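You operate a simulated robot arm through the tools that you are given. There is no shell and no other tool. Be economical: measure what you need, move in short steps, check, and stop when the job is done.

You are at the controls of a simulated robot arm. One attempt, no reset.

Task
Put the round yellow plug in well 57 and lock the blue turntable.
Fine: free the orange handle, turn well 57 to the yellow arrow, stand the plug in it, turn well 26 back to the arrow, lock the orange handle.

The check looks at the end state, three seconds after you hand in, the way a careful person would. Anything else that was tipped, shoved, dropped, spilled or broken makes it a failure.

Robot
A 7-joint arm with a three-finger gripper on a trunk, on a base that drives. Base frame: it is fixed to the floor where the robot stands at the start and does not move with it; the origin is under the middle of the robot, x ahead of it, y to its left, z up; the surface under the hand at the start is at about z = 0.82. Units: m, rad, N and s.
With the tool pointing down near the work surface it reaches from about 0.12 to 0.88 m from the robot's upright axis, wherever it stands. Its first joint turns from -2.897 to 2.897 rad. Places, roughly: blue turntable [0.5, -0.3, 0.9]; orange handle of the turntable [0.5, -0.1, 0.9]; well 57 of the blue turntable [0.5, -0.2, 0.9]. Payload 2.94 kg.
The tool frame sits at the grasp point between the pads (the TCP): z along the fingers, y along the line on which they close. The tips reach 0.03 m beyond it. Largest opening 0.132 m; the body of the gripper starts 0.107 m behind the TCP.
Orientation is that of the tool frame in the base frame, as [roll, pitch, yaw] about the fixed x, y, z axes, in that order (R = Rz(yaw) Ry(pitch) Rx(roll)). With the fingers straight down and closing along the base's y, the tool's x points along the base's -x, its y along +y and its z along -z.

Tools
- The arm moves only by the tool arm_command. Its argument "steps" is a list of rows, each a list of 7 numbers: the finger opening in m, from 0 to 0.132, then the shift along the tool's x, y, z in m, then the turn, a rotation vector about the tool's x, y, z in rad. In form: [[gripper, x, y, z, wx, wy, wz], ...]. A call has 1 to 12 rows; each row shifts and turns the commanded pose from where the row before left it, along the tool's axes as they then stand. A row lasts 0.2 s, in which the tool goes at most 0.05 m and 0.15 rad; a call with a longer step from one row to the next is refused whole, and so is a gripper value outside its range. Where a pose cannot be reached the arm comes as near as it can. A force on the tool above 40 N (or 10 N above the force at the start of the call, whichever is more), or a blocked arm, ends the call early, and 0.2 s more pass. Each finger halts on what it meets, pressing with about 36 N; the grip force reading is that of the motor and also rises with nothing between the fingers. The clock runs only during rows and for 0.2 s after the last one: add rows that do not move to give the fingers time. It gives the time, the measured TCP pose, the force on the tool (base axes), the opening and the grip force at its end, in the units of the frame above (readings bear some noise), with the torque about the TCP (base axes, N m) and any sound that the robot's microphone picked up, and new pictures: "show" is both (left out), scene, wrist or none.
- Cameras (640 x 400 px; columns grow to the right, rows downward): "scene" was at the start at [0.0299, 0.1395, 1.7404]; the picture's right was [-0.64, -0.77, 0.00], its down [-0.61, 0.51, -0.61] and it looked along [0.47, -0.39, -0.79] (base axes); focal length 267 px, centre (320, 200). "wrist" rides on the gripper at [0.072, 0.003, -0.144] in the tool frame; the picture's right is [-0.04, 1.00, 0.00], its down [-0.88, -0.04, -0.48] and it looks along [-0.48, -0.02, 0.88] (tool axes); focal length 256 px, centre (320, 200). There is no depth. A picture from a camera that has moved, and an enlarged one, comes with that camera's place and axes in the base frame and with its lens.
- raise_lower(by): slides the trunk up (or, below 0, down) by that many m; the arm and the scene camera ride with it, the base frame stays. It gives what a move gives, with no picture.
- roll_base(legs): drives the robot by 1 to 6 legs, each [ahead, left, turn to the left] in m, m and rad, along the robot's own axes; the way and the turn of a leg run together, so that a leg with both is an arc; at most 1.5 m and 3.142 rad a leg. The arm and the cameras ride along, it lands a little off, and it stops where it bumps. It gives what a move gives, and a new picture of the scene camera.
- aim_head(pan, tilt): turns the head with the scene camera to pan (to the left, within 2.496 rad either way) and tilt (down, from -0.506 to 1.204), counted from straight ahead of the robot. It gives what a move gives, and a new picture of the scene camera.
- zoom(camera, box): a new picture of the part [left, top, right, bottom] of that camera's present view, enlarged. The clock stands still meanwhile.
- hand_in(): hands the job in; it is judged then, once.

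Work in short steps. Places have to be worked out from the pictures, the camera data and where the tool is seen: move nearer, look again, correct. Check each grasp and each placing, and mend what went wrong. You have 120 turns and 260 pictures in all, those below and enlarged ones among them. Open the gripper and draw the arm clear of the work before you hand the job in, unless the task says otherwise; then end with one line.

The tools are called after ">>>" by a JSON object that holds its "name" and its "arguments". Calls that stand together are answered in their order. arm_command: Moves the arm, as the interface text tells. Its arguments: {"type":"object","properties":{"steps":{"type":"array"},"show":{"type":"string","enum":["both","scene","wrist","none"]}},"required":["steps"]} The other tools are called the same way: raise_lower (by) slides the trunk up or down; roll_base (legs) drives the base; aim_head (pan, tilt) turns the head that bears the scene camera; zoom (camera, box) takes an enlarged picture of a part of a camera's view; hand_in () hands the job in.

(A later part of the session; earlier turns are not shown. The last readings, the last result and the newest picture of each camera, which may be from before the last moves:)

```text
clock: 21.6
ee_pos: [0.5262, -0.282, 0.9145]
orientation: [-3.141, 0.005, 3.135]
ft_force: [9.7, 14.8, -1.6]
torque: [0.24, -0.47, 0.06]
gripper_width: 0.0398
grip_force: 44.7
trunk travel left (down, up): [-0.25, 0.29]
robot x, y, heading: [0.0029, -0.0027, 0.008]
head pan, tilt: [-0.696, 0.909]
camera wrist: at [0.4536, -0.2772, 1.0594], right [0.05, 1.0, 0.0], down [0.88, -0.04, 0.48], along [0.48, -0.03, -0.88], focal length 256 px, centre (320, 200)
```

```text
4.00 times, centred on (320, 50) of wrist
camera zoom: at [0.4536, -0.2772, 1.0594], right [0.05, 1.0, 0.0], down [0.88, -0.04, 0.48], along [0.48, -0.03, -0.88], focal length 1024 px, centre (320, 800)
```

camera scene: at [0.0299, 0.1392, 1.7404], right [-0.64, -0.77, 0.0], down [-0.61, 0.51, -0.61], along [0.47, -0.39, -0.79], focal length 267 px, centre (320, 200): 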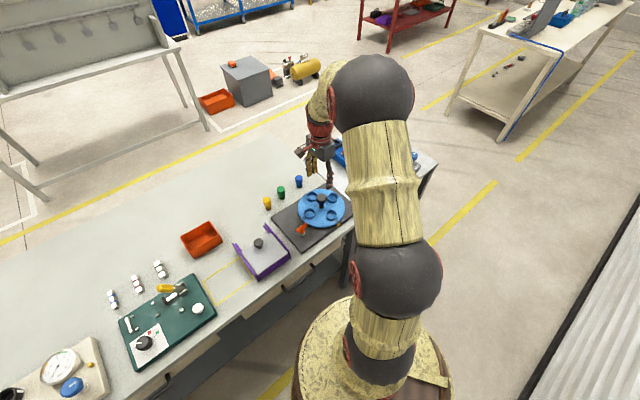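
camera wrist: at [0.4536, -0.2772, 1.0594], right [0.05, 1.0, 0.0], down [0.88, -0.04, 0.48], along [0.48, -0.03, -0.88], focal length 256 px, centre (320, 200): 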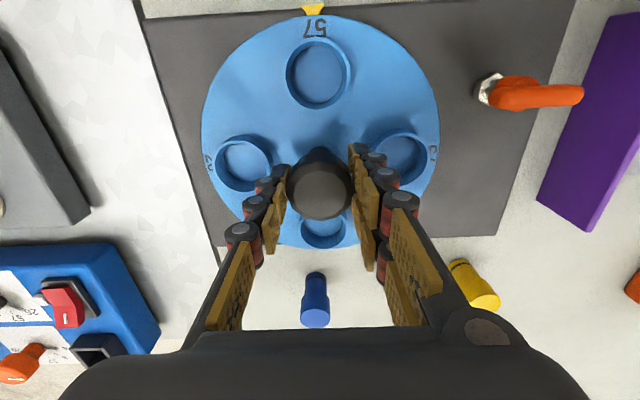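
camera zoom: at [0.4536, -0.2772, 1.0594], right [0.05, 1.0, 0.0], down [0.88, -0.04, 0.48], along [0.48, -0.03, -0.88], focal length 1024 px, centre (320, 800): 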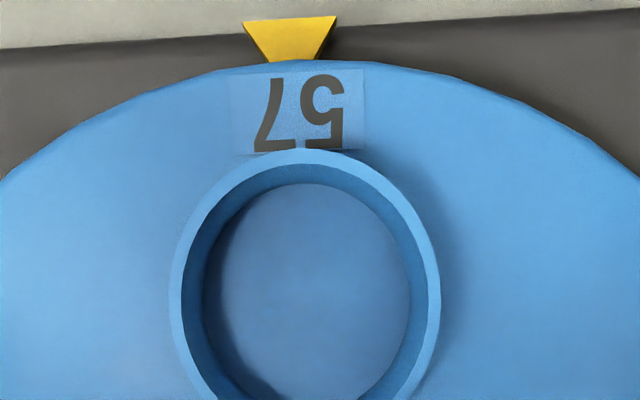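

Well 57 lines up with the arrow. I release the knob, rise and check.

>>> {"name": "arm_command", "arguments": {"steps": [[0.06, 0, 0, 0, 0, 0, 0], [0.08, 0, 0, 0, 0, 0, 0], [0.08, 0, 0, -0.03, 0, 0, 0], [0.08, 0, 0, -0.05, 0, 0, 0], [0.08, -0.02, 0.03, -0.03, 0, 0, 0], [0.08, -0.03, 0.04, 0, 0, 0, 0]], "show": "wrist"}}

>>> {"name": "zoom", "arguments": {"camera": "scene", "box": [250, 160, 360, 240]}}

>>> {"name": "zoom", "arguments": {"camera": "wrist", "box": [180, 0, 420, 200]}}

```text
clock: 23.1
ee_pos: [0.5755, -0.2123, 1.0242]
orientation: [-3.139, 0.006, 3.133]
ft_force: [0.1, 0.1, 0.8]
torque: [-0.03, 0.02, -0.02]
gripper_width: 0.0802
grip_force: 0.1
trunk travel left (down, up): [-0.25, 0.29]
robot x, y, heading: [0.002, 0.0021, 0.0]
head pan, tilt: [-0.696, 0.909]
camera wrist: at [0.5044, -0.208, 1.169], right [0.05, 1.0, 0.0], down [0.88, -0.05, 0.48], along [0.48, -0.03, -0.88], focal length 256 px, centre (320, 200)
```

wrist: 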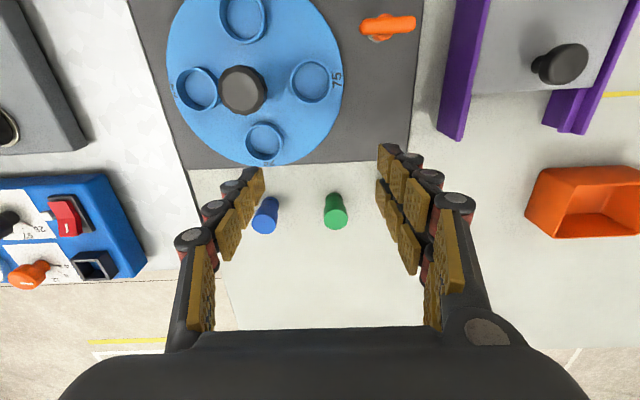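

```text
5.00 times, centred on (305, 200) of scene
camera zoom: at [0.0303, 0.1399, 1.7403], right [-0.64, -0.77, 0.0], down [-0.61, 0.51, -0.61], along [0.47, -0.39, -0.79], focal length 1336 px, centre (395, 200)
```

zoom: 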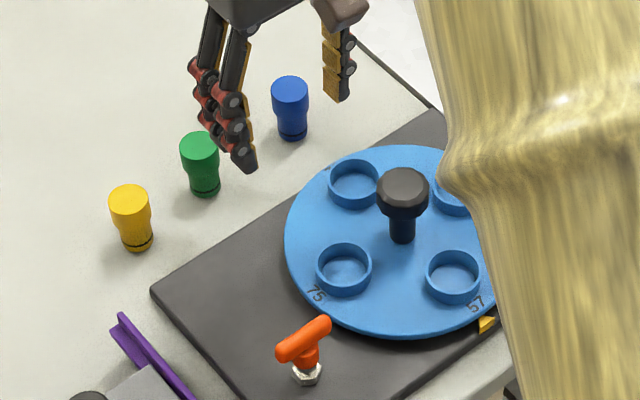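

```text
2.00 times, centred on (300, 100) of wrist
camera zoom: at [0.5044, -0.208, 1.169], right [0.05, 1.0, 0.0], down [0.88, -0.05, 0.48], along [0.48, -0.03, -0.88], focal length 512 px, centre (360, 400)
```

zoom: 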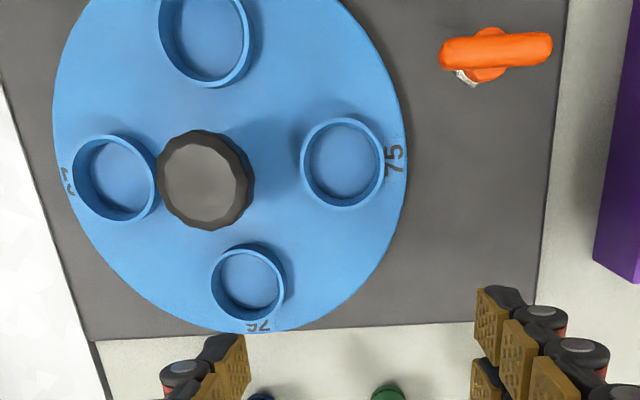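

The disc stays with 57 at the arrow. The yellow plug triangulates to (0.680, -0.115), with green 75 mm to its right. I go above it with a narrower opening.

>>> {"name": "arm_command", "arguments": {"steps": [[0.07, -0.035, 0.033, 0, 0, 0, 0], [0.06, -0.035, 0.033, 0, 0, 0, 0], [0.052, -0.035, 0.031, 0.01, 0, 0, 0], [0.052, 0, 0, 0, 0, 0, 0]], "show": "wrist"}}

>>> {"name": "zoom", "arguments": {"camera": "scene", "box": [240, 170, 320, 230]}}

>>> {"name": "zoom", "arguments": {"camera": "wrist", "box": [200, 60, 440, 210]}}

```text
clock: 24.1
ee_pos: [0.6841, -0.1172, 1.0147]
orientation: [-3.14, 0.006, 3.131]
ft_force: [-0.5, -0.3, 0.0]
torque: [-0.01, 0.02, 0.0]
gripper_width: 0.052
grip_force: 0.1
trunk travel left (down, up): [-0.25, 0.29]
robot x, y, heading: [-0.0037, 0.0034, -0.001]
head pan, tilt: [-0.696, 0.909]
camera wrist: at [0.6111, -0.1124, 1.1602], right [0.05, 1.0, 0.0], down [0.88, -0.05, 0.48], along [0.48, -0.03, -0.88], focal length 256 px, centre (320, 200)
```

wrist: 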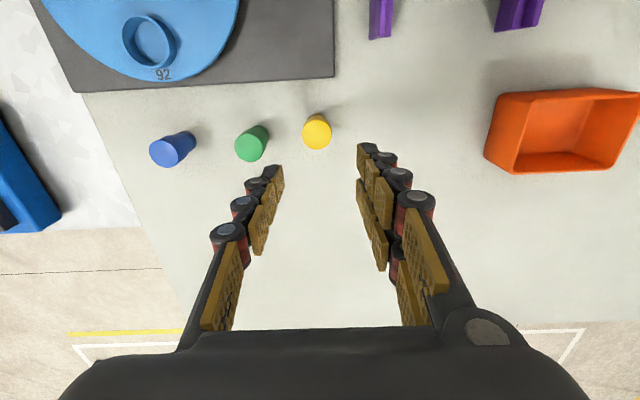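

```text
6.67 times, centred on (280, 200) of scene
camera zoom: at [0.0302, 0.1397, 1.7404], right [-0.64, -0.77, 0.0], down [-0.61, 0.51, -0.61], along [0.47, -0.39, -0.79], focal length 1782 px, centre (587, 200)
```

zoom: 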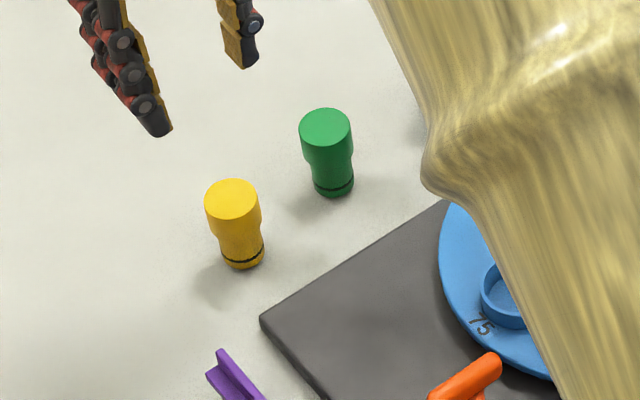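

```text
2.67 times, centred on (320, 135) of wrist
camera zoom: at [0.6111, -0.1124, 1.1602], right [0.05, 1.0, 0.0], down [0.88, -0.05, 0.48], along [0.48, -0.03, -0.88], focal length 683 px, centre (320, 373)
```

zoom: 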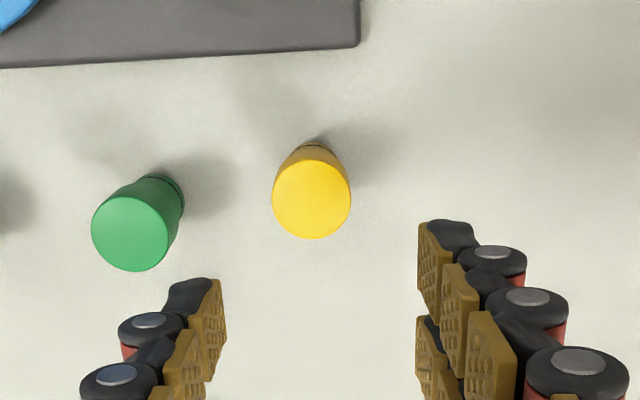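

The plug top is at about (0.682, -0.118, 0.878), centred between the fingers. I descend to grip its wide head only, with tips at about 0.847, so they will stay above the well rim later.

>>> {"name": "arm_command", "arguments": {"steps": [[0.052, 0.001, -0.001, 0.045, 0, 0, 0], [0.052, 0, 0, 0.045, 0, 0, 0], [0.052, 0, 0, 0.03, 0, 0, 0], [0.052, 0, 0, 0, 0, 0, 0]], "show": "wrist"}}

>>> {"name": "zoom", "arguments": {"camera": "scene", "box": [240, 170, 320, 230]}}

```text
clock: 25.1
ee_pos: [0.6816, -0.1205, 0.8954]
orientation: [-3.139, 0.006, 3.132]
ft_force: [-0.2, 0.1, -0.6]
torque: [-0.01, 0.0, 0.01]
gripper_width: 0.0522
grip_force: 0.0
trunk travel left (down, up): [-0.25, 0.29]
robot x, y, heading: [0.0024, 0.0003, -0.004]
head pan, tilt: [-0.696, 0.909]
camera wrist: at [0.61, -0.1153, 1.0383], right [0.05, 1.0, 0.0], down [0.88, -0.05, 0.48], along [0.48, -0.03, -0.88], focal length 256 px, centre (320, 200)
```

wrist: 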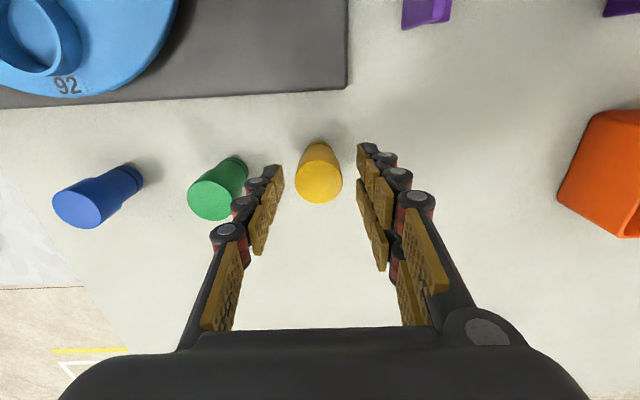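

```text
6.67 times, centred on (280, 200) of scene
camera zoom: at [0.0301, 0.1394, 1.7404], right [-0.64, -0.77, 0.0], down [-0.61, 0.51, -0.61], along [0.47, -0.39, -0.79], focal length 1782 px, centre (587, 200)
```

zoom: 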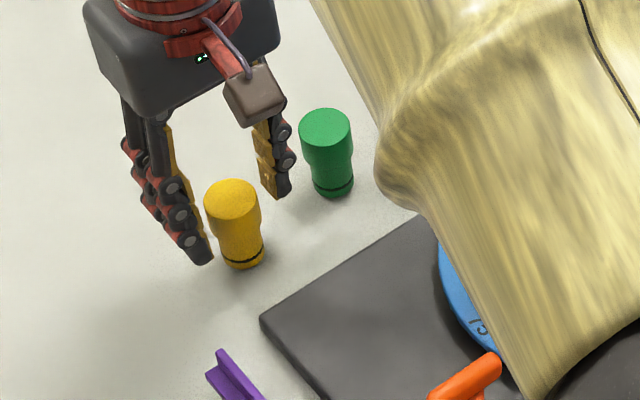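

Centred, and the right finger is clear of green. I go down 18 mm and close on the head.

>>> {"name": "arm_command", "arguments": {"steps": [[0.052, 0, 0, 0.018, 0, 0, 0], [0.035, 0, 0, 0, 0, 0, 0], [0.026, 0, 0, 0, 0, 0, 0], [0.026, 0, 0, 0, 0, 0, 0]], "show": "wrist"}}

>>> {"name": "zoom", "arguments": {"camera": "scene", "box": [240, 170, 320, 230]}}

```text
clock: 26.1
ee_pos: [0.6814, -0.1179, 0.8759]
orientation: [-3.139, 0.006, 3.132]
ft_force: [-0.2, -0.8, 0.4]
torque: [0.0, 0.0, 0.0]
gripper_width: 0.0306
grip_force: 26.7
trunk travel left (down, up): [-0.25, 0.29]
robot x, y, heading: [0.0006, 0.0007, 0.001]
head pan, tilt: [-0.696, 0.909]
camera wrist: at [0.6099, -0.1143, 1.021], right [0.05, 1.0, 0.0], down [0.88, -0.05, 0.48], along [0.48, -0.03, -0.88], focal length 256 px, centre (320, 200)
```

wrist: 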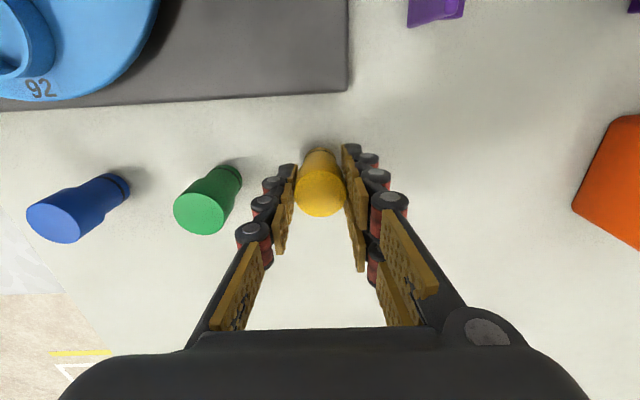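

```text
6.67 times, centred on (280, 200) of scene
camera zoom: at [0.0299, 0.1394, 1.7404], right [-0.64, -0.77, 0.0], down [-0.61, 0.51, -0.61], along [0.47, -0.39, -0.79], focal length 1782 px, centre (587, 200)
```

zoom: 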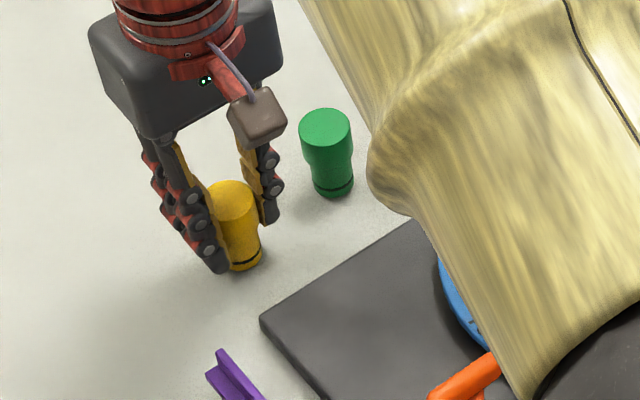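

Head gripped at 30.6 mm. I settle the grip and lift gently.

>>> {"name": "arm_command", "arguments": {"steps": [[0.024, 0, 0, 0, 0, 0, 0], [0.024, 0, 0, -0.01, 0, 0, 0], [0.024, 0, 0, -0.03, 0, 0, 0], [0.024, 0, 0, -0.04, 0, 0, 0], [0.024, 0, 0, -0.05, 0, 0, 0], [0.024, 0, 0, 0, 0, 0, 0]], "show": "wrist"}}

>>> {"name": "zoom", "arguments": {"camera": "scene", "box": [240, 150, 320, 210]}}

```text
clock: 27.4
ee_pos: [0.6827, -0.1189, 1.0063]
orientation: [-3.14, 0.004, 3.13]
ft_force: [1.0, -0.3, -0.7]
torque: [0.01, -0.03, -0.01]
gripper_width: 0.0308
grip_force: 35.9
trunk travel left (down, up): [-0.25, 0.29]
robot x, y, heading: [0.0024, 0.0025, -0.003]
head pan, tilt: [-0.696, 0.909]
camera wrist: at [0.6102, -0.1138, 1.1499], right [0.05, 1.0, 0.0], down [0.88, -0.05, 0.48], along [0.48, -0.03, -0.88], focal length 256 px, centre (320, 200)
```

wrist: 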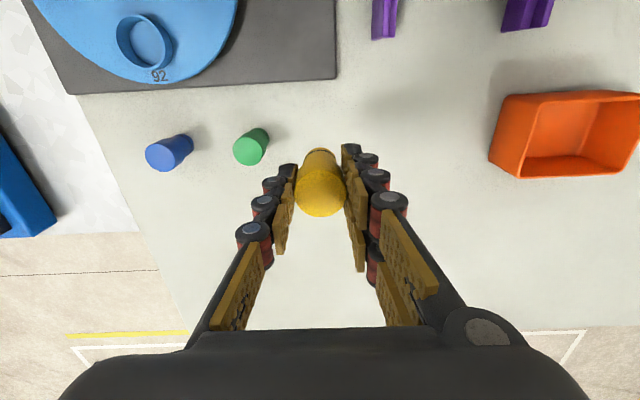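

```text
6.67 times, centred on (280, 180) of scene
camera zoom: at [0.0298, 0.1394, 1.7403], right [-0.64, -0.77, 0.0], down [-0.61, 0.51, -0.61], along [0.47, -0.39, -0.79], focal length 1782 px, centre (587, 333)
```

zoom: 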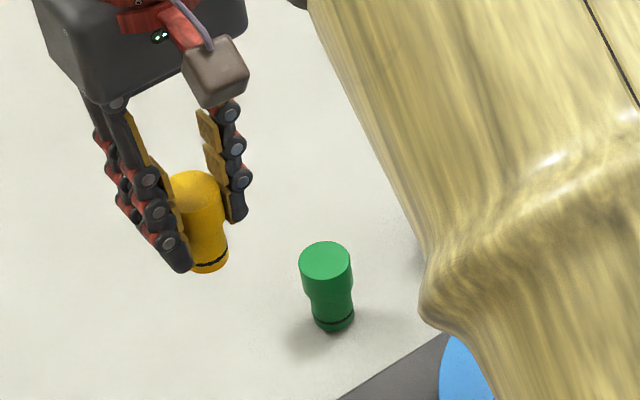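

The plug is held upright. I carry it over well 57, expected at about (0.4645, -0.282).

>>> {"name": "arm_command", "arguments": {"steps": [[0.024, 0.0312, -0.0237, -0.015, 0, 0, 0], [0.024, 0.0312, -0.0237, 0, 0, 0, 0], [0.024, 0.0312, -0.0237, 0, 0, 0, 0], [0.024, 0.0312, -0.0237, 0, 0, 0, 0], [0.024, 0.0312, -0.0237, 0, 0, 0, 0], [0.024, 0.0312, -0.0237, 0, 0, 0, 0], [0.024, 0.029, -0.0237, 0.0, 0, 0, 0], [0.024, 0, 0, 0, 0, 0, 0]], "show": "wrist"}}

>>> {"name": "zoom", "arguments": {"camera": "wrist", "box": [220, 80, 420, 205]}}

>>> {"name": "zoom", "arguments": {"camera": "scene", "box": [270, 150, 370, 240]}}

```text
clock: 29.2
ee_pos: [0.4622, -0.282, 1.0196]
orientation: [-3.139, 0.005, 3.134]
ft_force: [-0.1, -0.3, -0.5]
torque: [-0.02, 0.01, 0.02]
gripper_width: 0.0304
grip_force: 36.2
trunk travel left (down, up): [-0.25, 0.29]
robot x, y, heading: [0.0004, 0.0034, -0.003]
head pan, tilt: [-0.696, 0.909]
camera wrist: at [0.3901, -0.2776, 1.1642], right [0.05, 1.0, 0.0], down [0.88, -0.05, 0.48], along [0.48, -0.03, -0.88], focal length 256 px, centre (320, 200)
```

wrist: 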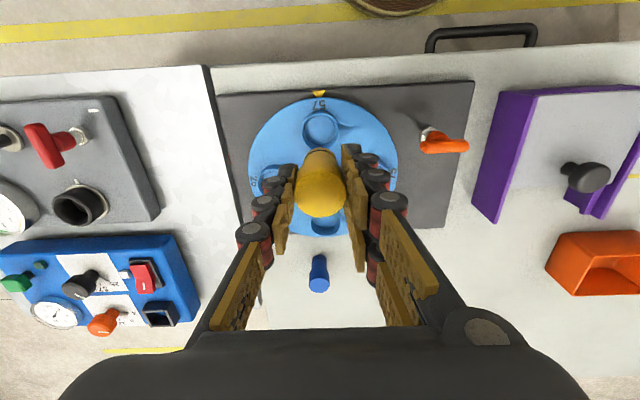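

```text
3.20 times, centred on (320, 142) of wrist
camera zoom: at [0.3901, -0.2776, 1.1642], right [0.05, 1.0, 0.0], down [0.88, -0.05, 0.48], along [0.48, -0.03, -0.88], focal length 819 px, centre (320, 384)
```

zoom: 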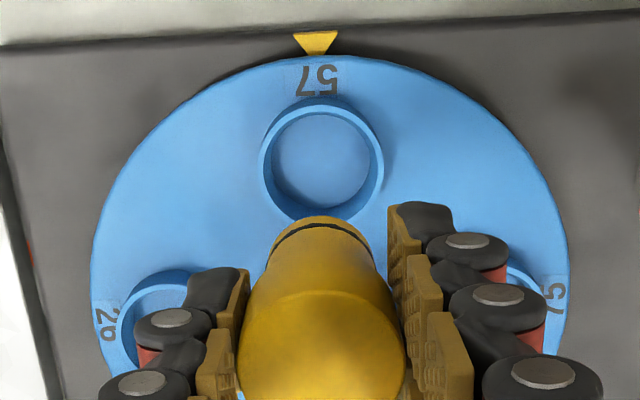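

```text
4.44 times, centred on (320, 195) of scene
camera zoom: at [0.0296, 0.1391, 1.7404], right [-0.64, -0.77, 0.0], down [-0.61, 0.51, -0.61], along [0.47, -0.39, -0.79], focal length 1188 px, centre (320, 222)
```

zoom: 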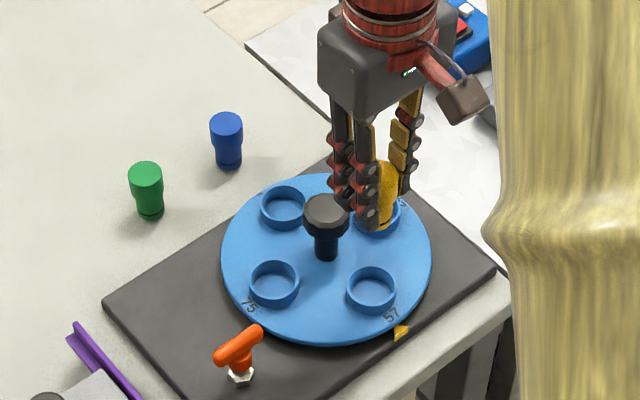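

The plug bottom appears in line with the well within a few mm. I descend to just above the rim and check.

>>> {"name": "arm_command", "arguments": {"steps": [[0.024, 0, 0, 0.03, 0, 0, 0], [0.024, 0, 0, 0.03, 0, 0, 0], [0.024, 0, 0, 0.022, 0, 0, 0], [0.024, 0, 0, 0, 0, 0, 0]], "show": "wrist"}}

>>> {"name": "zoom", "arguments": {"camera": "wrist", "box": [260, 80, 380, 155]}}

>>> {"name": "zoom", "arguments": {"camera": "scene", "box": [300, 180, 360, 230]}}

```text
clock: 30.2
ee_pos: [0.4632, -0.2818, 0.9385]
orientation: [-3.14, 0.003, 3.132]
ft_force: [-0.4, 0.2, -1.2]
torque: [0.03, 0.04, 0.02]
gripper_width: 0.0304
grip_force: 36.0
trunk travel left (down, up): [-0.25, 0.29]
robot x, y, heading: [0.0011, -0.0017, 0.003]
head pan, tilt: [-0.696, 0.909]
camera wrist: at [0.3906, -0.2775, 1.0832], right [0.05, 1.0, 0.0], down [0.88, -0.05, 0.48], along [0.48, -0.03, -0.88], focal length 256 px, centre (320, 200)
```

wrist: 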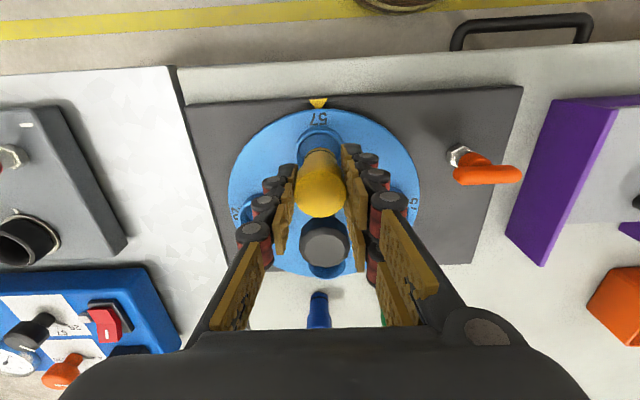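

```text
5.33 times, centred on (320, 118) of wrist
camera zoom: at [0.3906, -0.2775, 1.0832], right [0.05, 1.0, 0.0], down [0.88, -0.05, 0.48], along [0.48, -0.03, -0.88], focal length 1365 px, centre (320, 640)
```

zoom: 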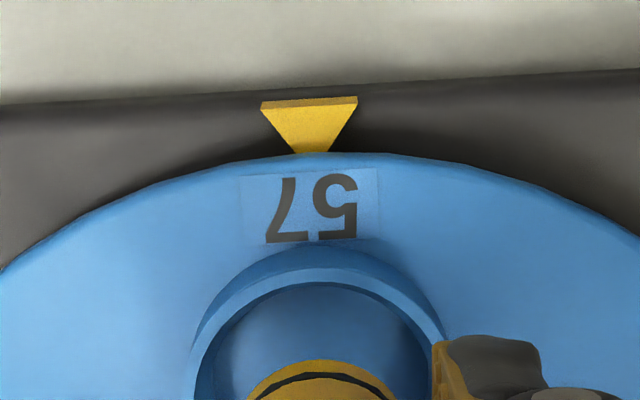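

```text
8.00 times, centred on (330, 205) of scene
camera zoom: at [0.0299, 0.1392, 1.7404], right [-0.64, -0.77, 0.0], down [-0.61, 0.51, -0.61], along [0.47, -0.39, -0.79], focal length 2138 px, centre (240, 160)
```

zoom: 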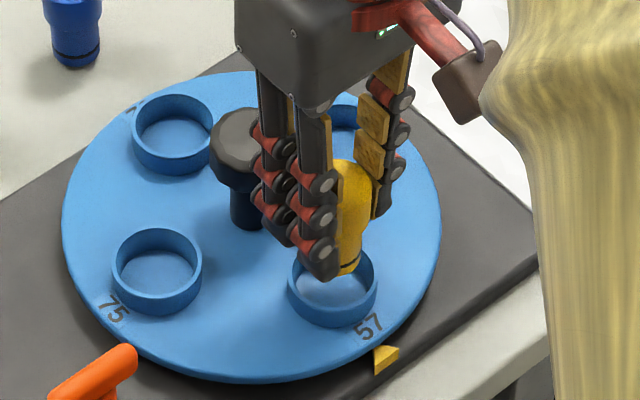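

Plug and well agree within about 2 mm. I shift 1.5 mm and lower slowly.

>>> {"name": "arm_command", "arguments": {"steps": [[0.024, 0.0015, 0, 0.006, 0, 0, 0], [0.024, 0, 0, 0.006, 0, 0, 0], [0.024, 0, 0, 0.006, 0, 0, 0], [0.024, 0, 0, 0, 0, 0, 0]], "show": "none"}}

>>> {"name": "zoom", "arguments": {"camera": "wrist", "box": [260, 80, 380, 155]}}

>>> {"name": "zoom", "arguments": {"camera": "scene", "box": [300, 180, 360, 230]}}

```text
clock: 31.2
ee_pos: [0.4621, -0.2826, 0.9202]
orientation: [-3.139, 0.006, 3.13]
ft_force: [1.1, 0.5, 0.5]
torque: [0.01, 0.0, 0.0]
gripper_width: 0.0302
grip_force: 36.2
trunk travel left (down, up): [-0.25, 0.29]
robot x, y, heading: [-0.0014, -0.0, -0.0]
head pan, tilt: [-0.696, 0.909]
```

```text
5.33 times, centred on (320, 118) of wrist
camera zoom: at [0.3893, -0.2778, 1.0652], right [0.05, 1.0, 0.0], down [0.88, -0.05, 0.48], along [0.48, -0.03, -0.88], focal length 1365 px, centre (320, 640)
```

zoom: 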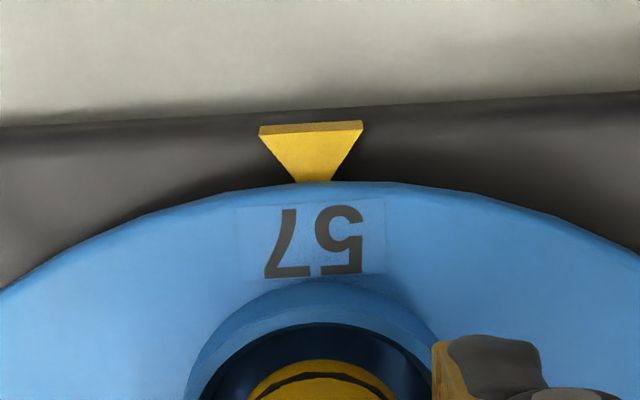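

```text
8.00 times, centred on (330, 205) of scene
camera zoom: at [0.0298, 0.1393, 1.7404], right [-0.64, -0.77, 0.0], down [-0.61, 0.51, -0.61], along [0.47, -0.39, -0.79], focal length 2138 px, centre (240, 160)
```

zoom: 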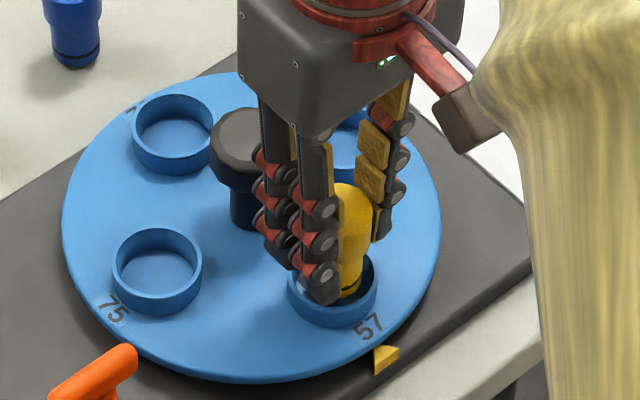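

The base is inside the well. I lower in small steps until contact.

>>> {"name": "arm_command", "arguments": {"steps": [[0.024, 0, 0, 0.004, 0, 0, 0], [0.024, 0, 0, 0.004, 0, 0, 0], [0.024, 0, 0, 0.003, 0, 0, 0], [0.024, 0, 0, 0, 0, 0, 0]], "show": "none"}}

>>> {"name": "zoom", "arguments": {"camera": "wrist", "box": [260, 80, 380, 155]}}

>>> {"name": "zoom", "arguments": {"camera": "scene", "box": [310, 190, 350, 230]}}

```text
clock: 32.2
ee_pos: [0.4618, -0.2823, 0.9114]
orientation: [-3.139, 0.009, 3.132]
ft_force: [-3.8, 1.1, 13.5]
torque: [0.06, 0.17, -0.01]
gripper_width: 0.0302
grip_force: 36.0
trunk travel left (down, up): [-0.25, 0.29]
robot x, y, heading: [-0.0011, 0.0024, -0.001]
head pan, tilt: [-0.696, 0.909]
```

```text
5.33 times, centred on (320, 118) of wrist
camera zoom: at [0.3891, -0.2777, 1.0557], right [0.05, 1.0, 0.0], down [0.87, -0.05, 0.48], along [0.48, -0.03, -0.88], focal length 1365 px, centre (320, 640)
```

zoom: 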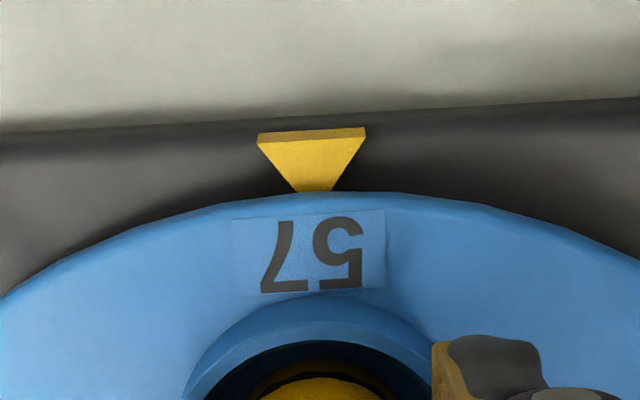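

```text
10.00 times, centred on (330, 210) of scene
camera zoom: at [0.0286, 0.1399, 1.7405], right [-0.64, -0.77, 0.0], down [-0.61, 0.51, -0.61], along [0.47, -0.39, -0.79], focal length 2672 px, centre (220, 100)
```

zoom: 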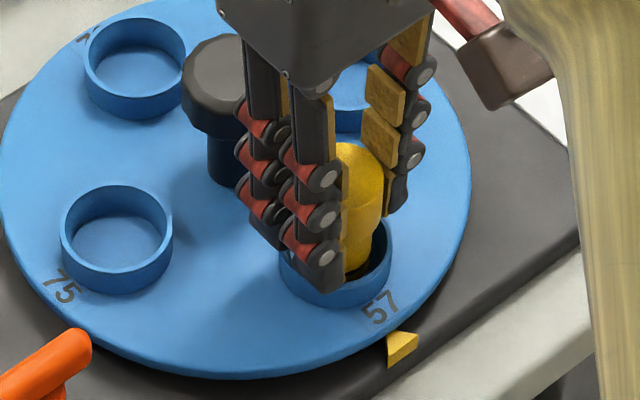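

Contact at 13 N; the plug base is on the well floor. I relieve slightly and open.

>>> {"name": "arm_command", "arguments": {"steps": [[0.024, 0, 0, -0.0015, 0, 0, 0], [0.034, 0, 0, 0, 0, 0, 0], [0.044, 0, 0, 0, 0, 0, 0], [0.055, 0, 0, 0, 0, 0, 0], [0.055, 0, 0, 0, 0, 0, 0]], "show": "wrist"}}

>>> {"name": "zoom", "arguments": {"camera": "scene", "box": [310, 190, 350, 230]}}

```text
clock: 33.5
ee_pos: [0.4616, -0.2818, 0.911]
orientation: [-3.139, 0.005, 3.131]
ft_force: [0.1, 0.6, 0.3]
torque: [0.02, -0.02, -0.01]
gripper_width: 0.0553
grip_force: 0.0
trunk travel left (down, up): [-0.25, 0.29]
robot x, y, heading: [-0.0001, 0.0012, -0.003]
head pan, tilt: [-0.696, 0.909]
camera wrist: at [0.3893, -0.2778, 1.056], right [0.05, 1.0, 0.0], down [0.88, -0.05, 0.48], along [0.48, -0.03, -0.88], focal length 256 px, centre (320, 200)
```

wrist: 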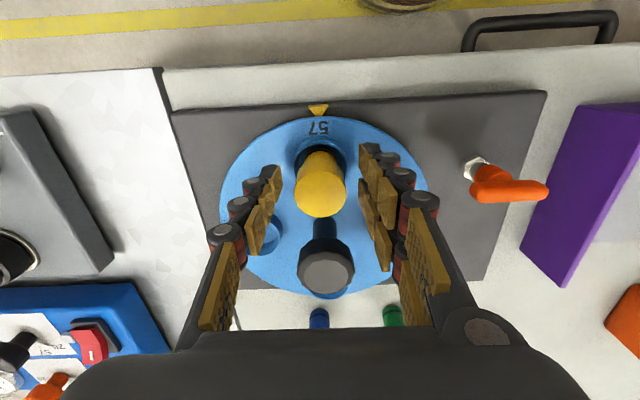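

```text
10.00 times, centred on (330, 210) of scene
camera zoom: at [0.0297, 0.1393, 1.7404], right [-0.64, -0.77, 0.0], down [-0.61, 0.51, -0.61], along [0.47, -0.39, -0.79], focal length 2672 px, centre (220, 100)
```

zoom: 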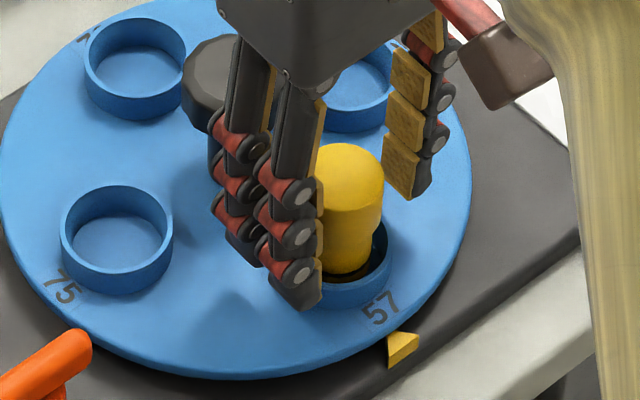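

The plug stands in the well. I rise straight up and inspect.

>>> {"name": "arm_command", "arguments": {"steps": [[0.065, 0, 0, -0.02, 0, 0, 0], [0.08, 0, 0, -0.04, 0, 0, 0], [0.08, 0, 0, -0.05, 0, 0, 0], [0.08, -0.032, 0, -0.0, 0, 0, 0], [0.08, -0.032, 0, -0.0, 0, 0, 0], [0.08, 0, 0, 0, 0, 0, 0]], "show": "wrist"}}

>>> {"name": "zoom", "arguments": {"camera": "wrist", "box": [220, 0, 420, 125]}}

>>> {"name": "zoom", "arguments": {"camera": "scene", "box": [300, 180, 360, 230]}}

```text
clock: 34.9
ee_pos: [0.5241, -0.2819, 1.0234]
orientation: [-3.14, 0.005, 3.132]
ft_force: [-0.2, 0.1, -0.3]
torque: [-0.03, 0.02, -0.01]
gripper_width: 0.0802
grip_force: 0.0
trunk travel left (down, up): [-0.25, 0.29]
robot x, y, heading: [0.0027, -0.0016, -0.004]
head pan, tilt: [-0.696, 0.909]
camera wrist: at [0.4527, -0.2764, 1.1686], right [0.05, 1.0, 0.0], down [0.88, -0.05, 0.48], along [0.48, -0.03, -0.88], focal length 256 px, centre (320, 200)
```

wrist: 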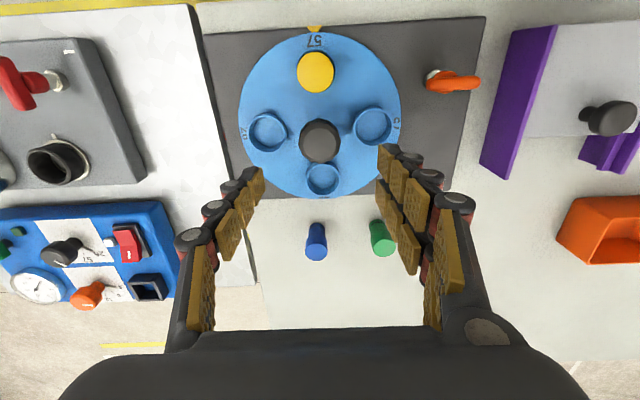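

```text
3.20 times, centred on (320, 62) of wrist
camera zoom: at [0.4527, -0.2764, 1.1686], right [0.05, 1.0, 0.0], down [0.88, -0.05, 0.48], along [0.48, -0.03, -0.88], focal length 819 px, centre (320, 640)
```

zoom: 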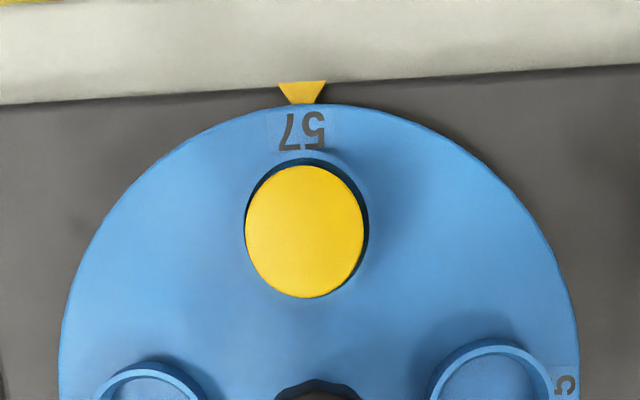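

```text
8.00 times, centred on (330, 205) of scene
camera zoom: at [0.0294, 0.1395, 1.7404], right [-0.64, -0.77, 0.0], down [-0.61, 0.51, -0.61], along [0.47, -0.39, -0.79], focal length 2138 px, centre (240, 160)
```

zoom: 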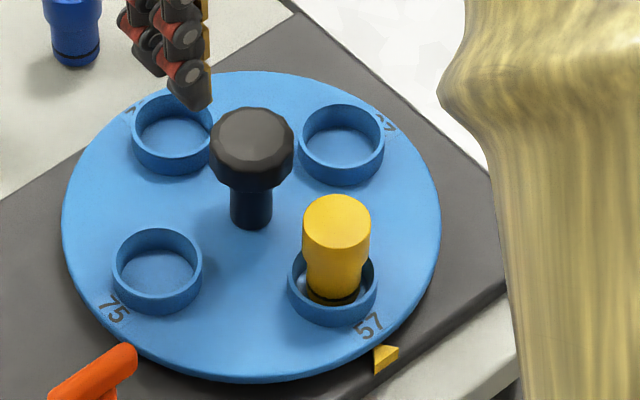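

The plug stands upright, seated in 57. Now I descend on the knob and close.

>>> {"name": "arm_command", "arguments": {"steps": [[0.08, -0.0012, 0, 0.04, 0, 0, 0], [0.08, 0, 0, 0.04, 0, 0, 0], [0.08, 0, 0, 0.029, 0, 0, 0], [0.055, 0, 0, 0, 0, 0, 0], [0.038, 0, 0, 0, 0, 0, 0], [0.036, 0, 0, 0, 0, 0, 0], [0.036, 0, 0, 0, 0, 0, 0]], "show": "wrist"}}

```text
clock: 36.5
ee_pos: [0.5265, -0.281, 0.914]
orientation: [-3.138, 0.005, 3.132]
ft_force: [-0.7, 0.3, 0.2]
torque: [-0.07, 0.06, -0.03]
gripper_width: 0.0405
grip_force: 21.9
trunk travel left (down, up): [-0.25, 0.29]
robot x, y, heading: [0.0016, 0.0004, -0.0]
head pan, tilt: [-0.696, 0.909]
camera wrist: at [0.455, -0.2771, 1.058], right [0.05, 1.0, 0.0], down [0.88, -0.05, 0.48], along [0.48, -0.03, -0.88], focal length 256 px, centre (320, 200)
```

wrist: 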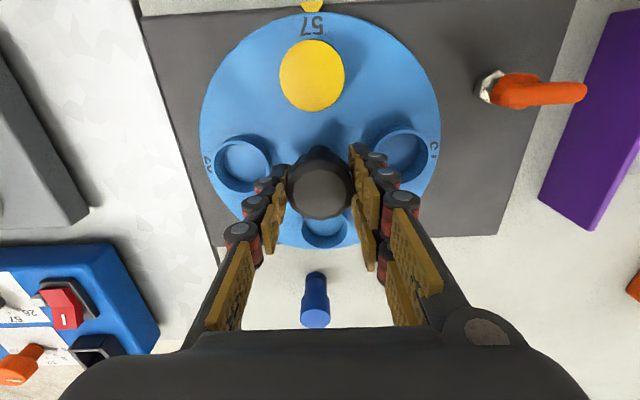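

Well gripped with no side force. I turn clockwise slowly for the first half.

>>> {"name": "arm_command", "arguments": {"steps": [[0.034, 0, 0, 0, 0, 0, 0.03], [0.034, 0, 0, 0, 0, 0, 0.06], [0.034, 0, 0, 0, 0, 0, 0.09], [0.034, 0, 0, 0, 0, 0, 0.1], [0.034, 0, 0, 0, 0, 0, 0.1], [0.034, 0, 0, 0, 0, 0, 0.1], [0.034, 0, 0, 0, 0, 0, 0.1], [0.034, 0, 0, 0, 0, 0, 0.1], [0.034, 0, 0, 0, 0, 0, 0.07], [0.034, 0, 0, 0, 0, 0, 0.035]], "show": "wrist"}}

```text
clock: 38.6
ee_pos: [0.5257, -0.2827, 0.9144]
orientation: [3.138, 0.006, 2.346]
ft_force: [-1.1, -0.9, 8.6]
torque: [0.23, 0.33, 0.04]
gripper_width: 0.0401
grip_force: 45.0
trunk travel left (down, up): [-0.25, 0.29]
robot x, y, heading: [0.0007, -0.0015, 0.003]
head pan, tilt: [-0.696, 0.909]
camera wrist: at [0.478, -0.2287, 1.058], right [0.74, 0.67, 0.0], down [0.58, -0.65, 0.48], along [0.32, -0.36, -0.88], focal length 256 px, centre (320, 200)
```

wrist: 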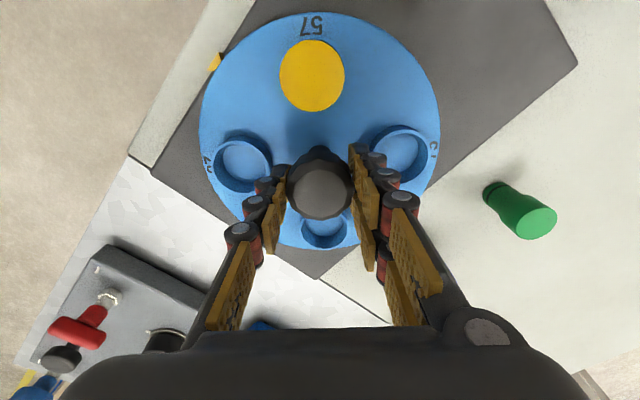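

The disc and plug turn together steadily. I do the second half.

>>> {"name": "arm_command", "arguments": {"steps": [[0.034, 0, 0, 0, 0, 0, 0.03], [0.034, 0, 0, 0, 0, 0, 0.06], [0.034, 0, 0, 0, 0, 0, 0.09], [0.034, 0, 0, 0, 0, 0, 0.1], [0.034, 0, 0, 0, 0, 0, 0.1], [0.034, 0, 0, 0, 0, 0, 0.1], [0.034, 0, 0, 0, 0, 0, 0.1], [0.034, 0, 0, 0, 0, 0, 0.1], [0.034, 0, 0, 0, 0, 0, 0.065], [0.034, 0, 0, 0, 0, 0, 0.033], [0.034, 0, 0, 0, 0, 0, 0]], "show": "wrist"}}

>>> {"name": "zoom", "arguments": {"camera": "wrist", "box": [180, 110, 300, 185]}}

>>> {"name": "zoom", "arguments": {"camera": "scene", "box": [280, 170, 360, 230]}}

```text
clock: 41.0
ee_pos: [0.5257, -0.2844, 0.914]
orientation: [3.136, -0.001, 1.567]
ft_force: [-19.4, -14.5, 9.0]
torque: [-0.16, 0.2, -0.03]
gripper_width: 0.0399
grip_force: 45.4
trunk travel left (down, up): [-0.25, 0.29]
robot x, y, heading: [0.0034, 0.0019, -0.004]
head pan, tilt: [-0.696, 0.909]
camera wrist: at [0.5281, -0.2111, 1.0583], right [1.0, -0.05, 0.01], down [-0.04, -0.88, 0.48], along [-0.02, -0.48, -0.88], focal length 256 px, centre (320, 200)
```

wrist: 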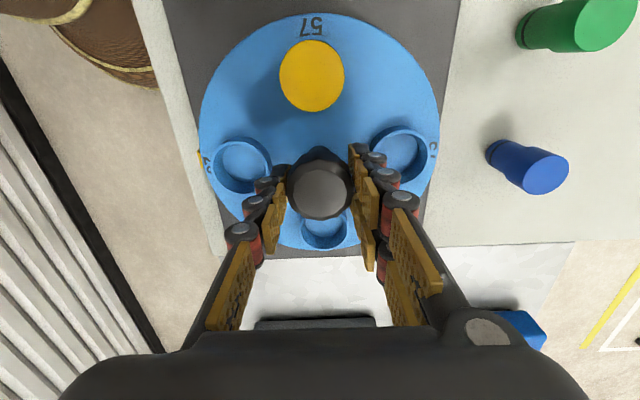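

```text
5.33 times, centred on (240, 148) of wrist
camera zoom: at [0.5281, -0.2111, 1.0583], right [1.0, -0.05, 0.01], down [-0.04, -0.88, 0.48], along [-0.02, -0.48, -0.88], focal length 1365 px, centre (747, 480)
```

zoom: 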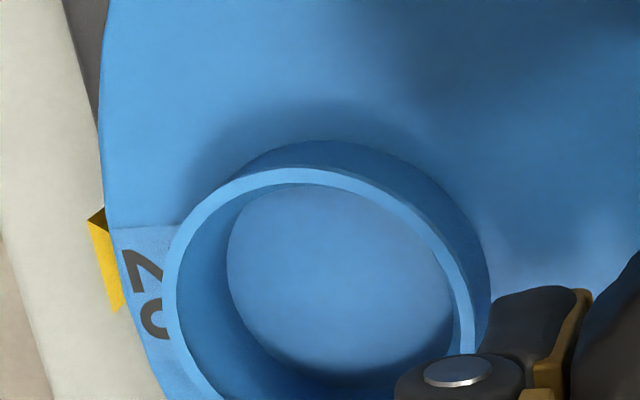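

```text
6.67 times, centred on (320, 200) of scene
camera zoom: at [0.0272, 0.138, 1.7406], right [-0.64, -0.77, 0.0], down [-0.6, 0.51, -0.61], along [0.47, -0.39, -0.79], focal length 1782 px, centre (320, 200)
```

zoom: 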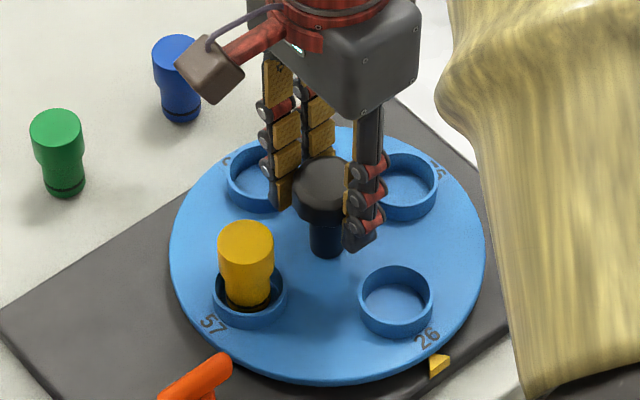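

26 is back at the arrow, same picture position as at the start. I release the knob and rise; the plug stands on my +y side, clear of the fingers.

>>> {"name": "arm_command", "arguments": {"steps": [[0.05, 0, 0, 0, 0, 0, 0], [0.07, 0, 0, 0, 0, 0, 0], [0.075, 0, 0, 0, 0, 0, 0], [0.075, 0, 0, -0.03, 0, 0, 0], [0.075, 0, 0, -0.05, 0, 0, 0], [0.075, 0, 0, -0.04, 0, 0, 0], [0.075, 0, 0, 0, 0, 0, 0]], "show": "wrist"}}

>>> {"name": "zoom", "arguments": {"camera": "wrist", "box": [220, 20, 420, 145]}}

>>> {"name": "zoom", "arguments": {"camera": "scene", "box": [280, 170, 360, 230]}}

```text
clock: 42.6
ee_pos: [0.5281, -0.2809, 1.0336]
orientation: [3.136, 0.001, 1.568]
ft_force: [0.8, 0.0, -0.8]
torque: [0.0, 0.01, -0.02]
gripper_width: 0.0749
grip_force: 0.1
trunk travel left (down, up): [-0.25, 0.29]
robot x, y, heading: [0.0006, 0.0004, -0.0]
head pan, tilt: [-0.696, 0.909]
camera wrist: at [0.5315, -0.2077, 1.1789], right [1.0, -0.05, 0.0], down [-0.04, -0.88, 0.48], along [-0.02, -0.48, -0.88], focal length 256 px, centre (320, 200)
```

wrist: 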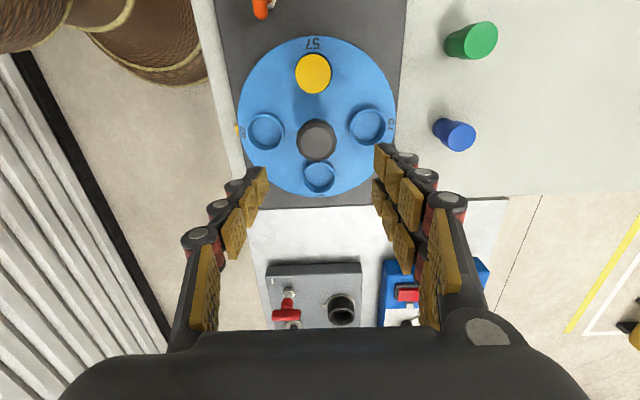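

```text
3.20 times, centred on (320, 82) of wrist
camera zoom: at [0.5315, -0.2077, 1.1789], right [1.0, -0.05, 0.0], down [-0.04, -0.88, 0.48], along [-0.02, -0.48, -0.88], focal length 819 px, centre (320, 576)
```

zoom: 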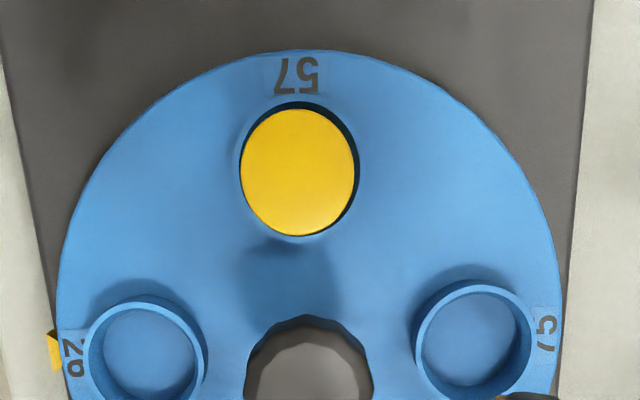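

```text
6.67 times, centred on (320, 200) of scene
camera zoom: at [0.0297, 0.1393, 1.7404], right [-0.64, -0.77, 0.0], down [-0.61, 0.51, -0.61], along [0.47, -0.39, -0.79], focal length 1782 px, centre (320, 200)
```

zoom: 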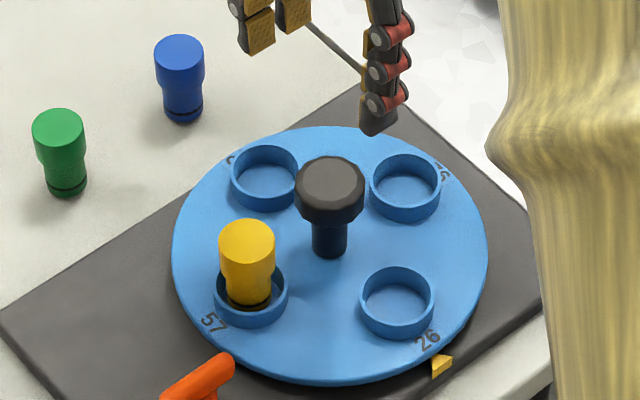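

The position is identical to the start, with the plug upright. Now I move above the handle at (0.481, -0.147), fingers narrowing.

>>> {"name": "arm_command", "arguments": {"steps": [[0.065, 0.034, -0.012, 0, 0, 0, 0], [0.055, 0.034, -0.012, 0, 0, 0, 0], [0.045, 0.034, -0.012, 0, 0, 0, 0], [0.04, 0.032, -0.011, 0.02, 0, 0, 0], [0.04, 0, 0, 0.03, 0, 0, 0], [0.04, 0, 0, 0, 0, 0, 0]], "show": "none"}}

>>> {"name": "zoom", "arguments": {"camera": "wrist", "box": [200, 60, 440, 210]}}

```text
clock: 44.0
ee_pos: [0.4805, -0.1478, 0.9832]
orientation: [3.137, 0.001, 1.568]
ft_force: [0.5, -0.2, 0.3]
torque: [0.04, -0.01, 0.0]
gripper_width: 0.0402
grip_force: 0.0
trunk travel left (down, up): [-0.25, 0.29]
robot x, y, heading: [0.0014, -0.0006, 0.003]
head pan, tilt: [-0.696, 0.909]
```

```text
2.67 times, centred on (320, 135) of wrist
camera zoom: at [0.4838, -0.0748, 1.1285], right [1.0, -0.05, 0.01], down [-0.04, -0.88, 0.48], along [-0.02, -0.48, -0.88], focal length 683 px, centre (320, 373)
```

zoom: 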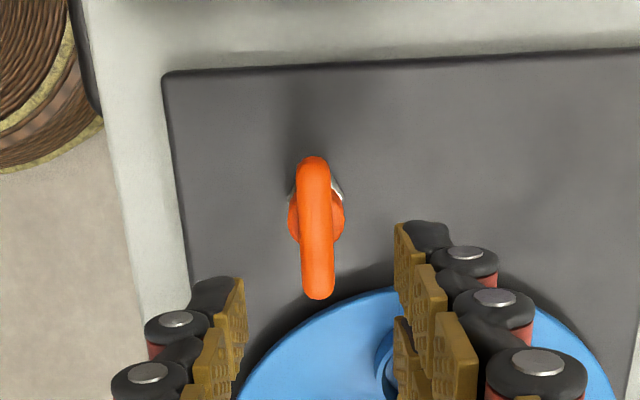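

Centred. I descend to z 0.906 and close to the 16 mm cage.

>>> {"name": "arm_command", "arguments": {"steps": [[0.04, 0, 0, 0.03, 0, 0, 0], [0.04, 0, 0, 0.03, 0, 0, 0], [0.04, 0, 0, 0.017, 0, 0, 0], [0.025, 0, 0, 0, 0, 0, 0], [0.016, 0, 0, 0, 0, 0, 0], [0.016, 0, 0, 0, 0, 0, 0]], "show": "none"}}

>>> {"name": "zoom", "arguments": {"camera": "wrist", "box": [200, 60, 440, 210]}}

```text
clock: 45.5
ee_pos: [0.4794, -0.1479, 0.9069]
orientation: [3.134, 0.003, 1.569]
ft_force: [-3.3, -0.7, 15.3]
torque: [0.06, 0.15, 0.04]
gripper_width: 0.016
grip_force: 0.0
trunk travel left (down, up): [-0.25, 0.29]
robot x, y, heading: [-0.002, -0.001, -0.0]
head pan, tilt: [-0.696, 0.909]
```

```text
2.67 times, centred on (320, 135) of wrist
camera zoom: at [0.4825, -0.0759, 1.0511], right [1.0, -0.05, 0.01], down [-0.04, -0.88, 0.48], along [-0.01, -0.48, -0.88], focal length 683 px, centre (320, 373)
```

zoom: 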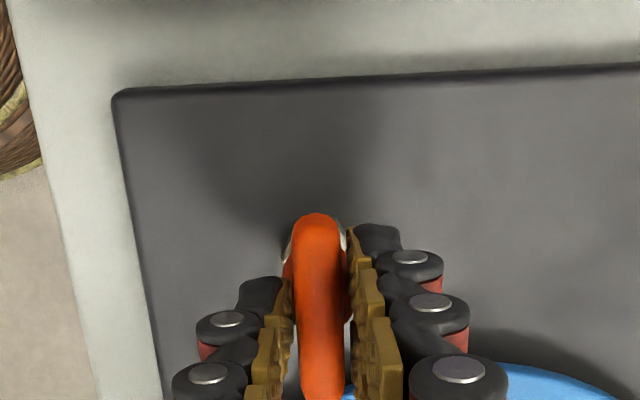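

The tips rest lightly on the collar, so I lift 1 mm and turn counter-clockwise.

>>> {"name": "arm_command", "arguments": {"steps": [[0.016, 0, 0, -0.001, 0, 0, -0.08], [0.016, 0, 0, 0, 0, 0, -0.12], [0.016, 0, 0, 0, 0, 0, -0.14], [0.016, 0, 0, 0, 0, 0, -0.14], [0.016, 0, 0, 0, 0, 0, -0.14], [0.016, 0, 0, 0, 0, 0, -0.14]], "show": "none"}}

>>> {"name": "zoom", "arguments": {"camera": "wrist", "box": [200, 60, 440, 210]}}

```text
clock: 46.9
ee_pos: [0.481, -0.1485, 0.9067]
orientation: [3.139, 0.004, 2.332]
ft_force: [3.2, 0.4, 5.9]
torque: [0.06, -0.11, -0.07]
gripper_width: 0.0164
grip_force: 0.9
trunk travel left (down, up): [-0.25, 0.29]
robot x, y, heading: [-0.0026, -0.0006, -0.002]
head pan, tilt: [-0.696, 0.909]
```

```text
2.67 times, centred on (320, 135) of wrist
camera zoom: at [0.4327, -0.0935, 1.0512], right [0.75, 0.66, 0.0], down [0.58, -0.66, 0.48], along [0.32, -0.36, -0.88], focal length 683 px, centre (320, 373)
```

zoom: 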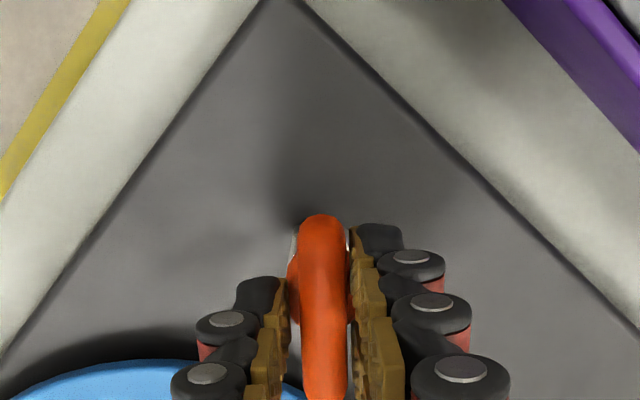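

The handle follows. I continue to the locked direction.

>>> {"name": "arm_command", "arguments": {"steps": [[0.016, 0, 0, 0, 0, 0, -0.14], [0.016, 0, 0, 0, 0, 0, -0.14], [0.016, 0, 0, 0, 0, 0, -0.14], [0.016, 0, 0, 0, 0, 0, -0.14], [0.016, 0, 0, 0, 0, 0, -0.14], [0.016, 0, 0, 0, 0, 0, -0.1], [0.016, 0, 0, 0, 0, 0, 0]], "show": "none"}}

>>> {"name": "zoom", "arguments": {"camera": "wrist", "box": [200, 60, 440, 210]}}

```text
clock: 48.5
ee_pos: [0.4804, -0.1489, 0.9077]
orientation: [-3.138, 0.005, 3.13]
ft_force: [2.1, 5.3, 5.0]
torque: [0.18, -0.01, -0.05]
gripper_width: 0.0182
grip_force: 1.4
trunk travel left (down, up): [-0.25, 0.29]
robot x, y, heading: [-0.0006, 0.0005, -0.001]
head pan, tilt: [-0.696, 0.909]
```

```text
2.67 times, centred on (320, 135) of wrist
camera zoom: at [0.4081, -0.1444, 1.0514], right [0.06, 1.0, 0.0], down [0.88, -0.05, 0.48], along [0.48, -0.03, -0.88], focal length 683 px, centre (320, 373)
```

zoom: 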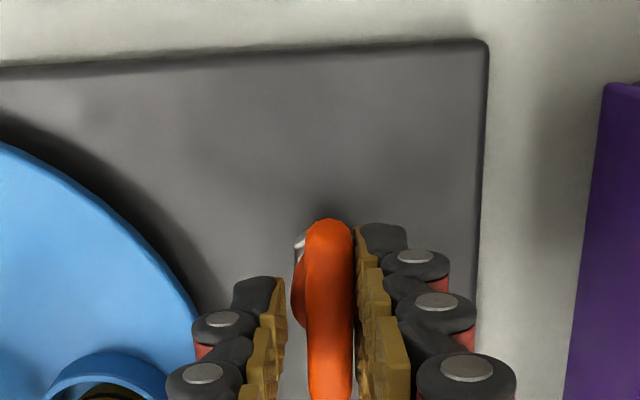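

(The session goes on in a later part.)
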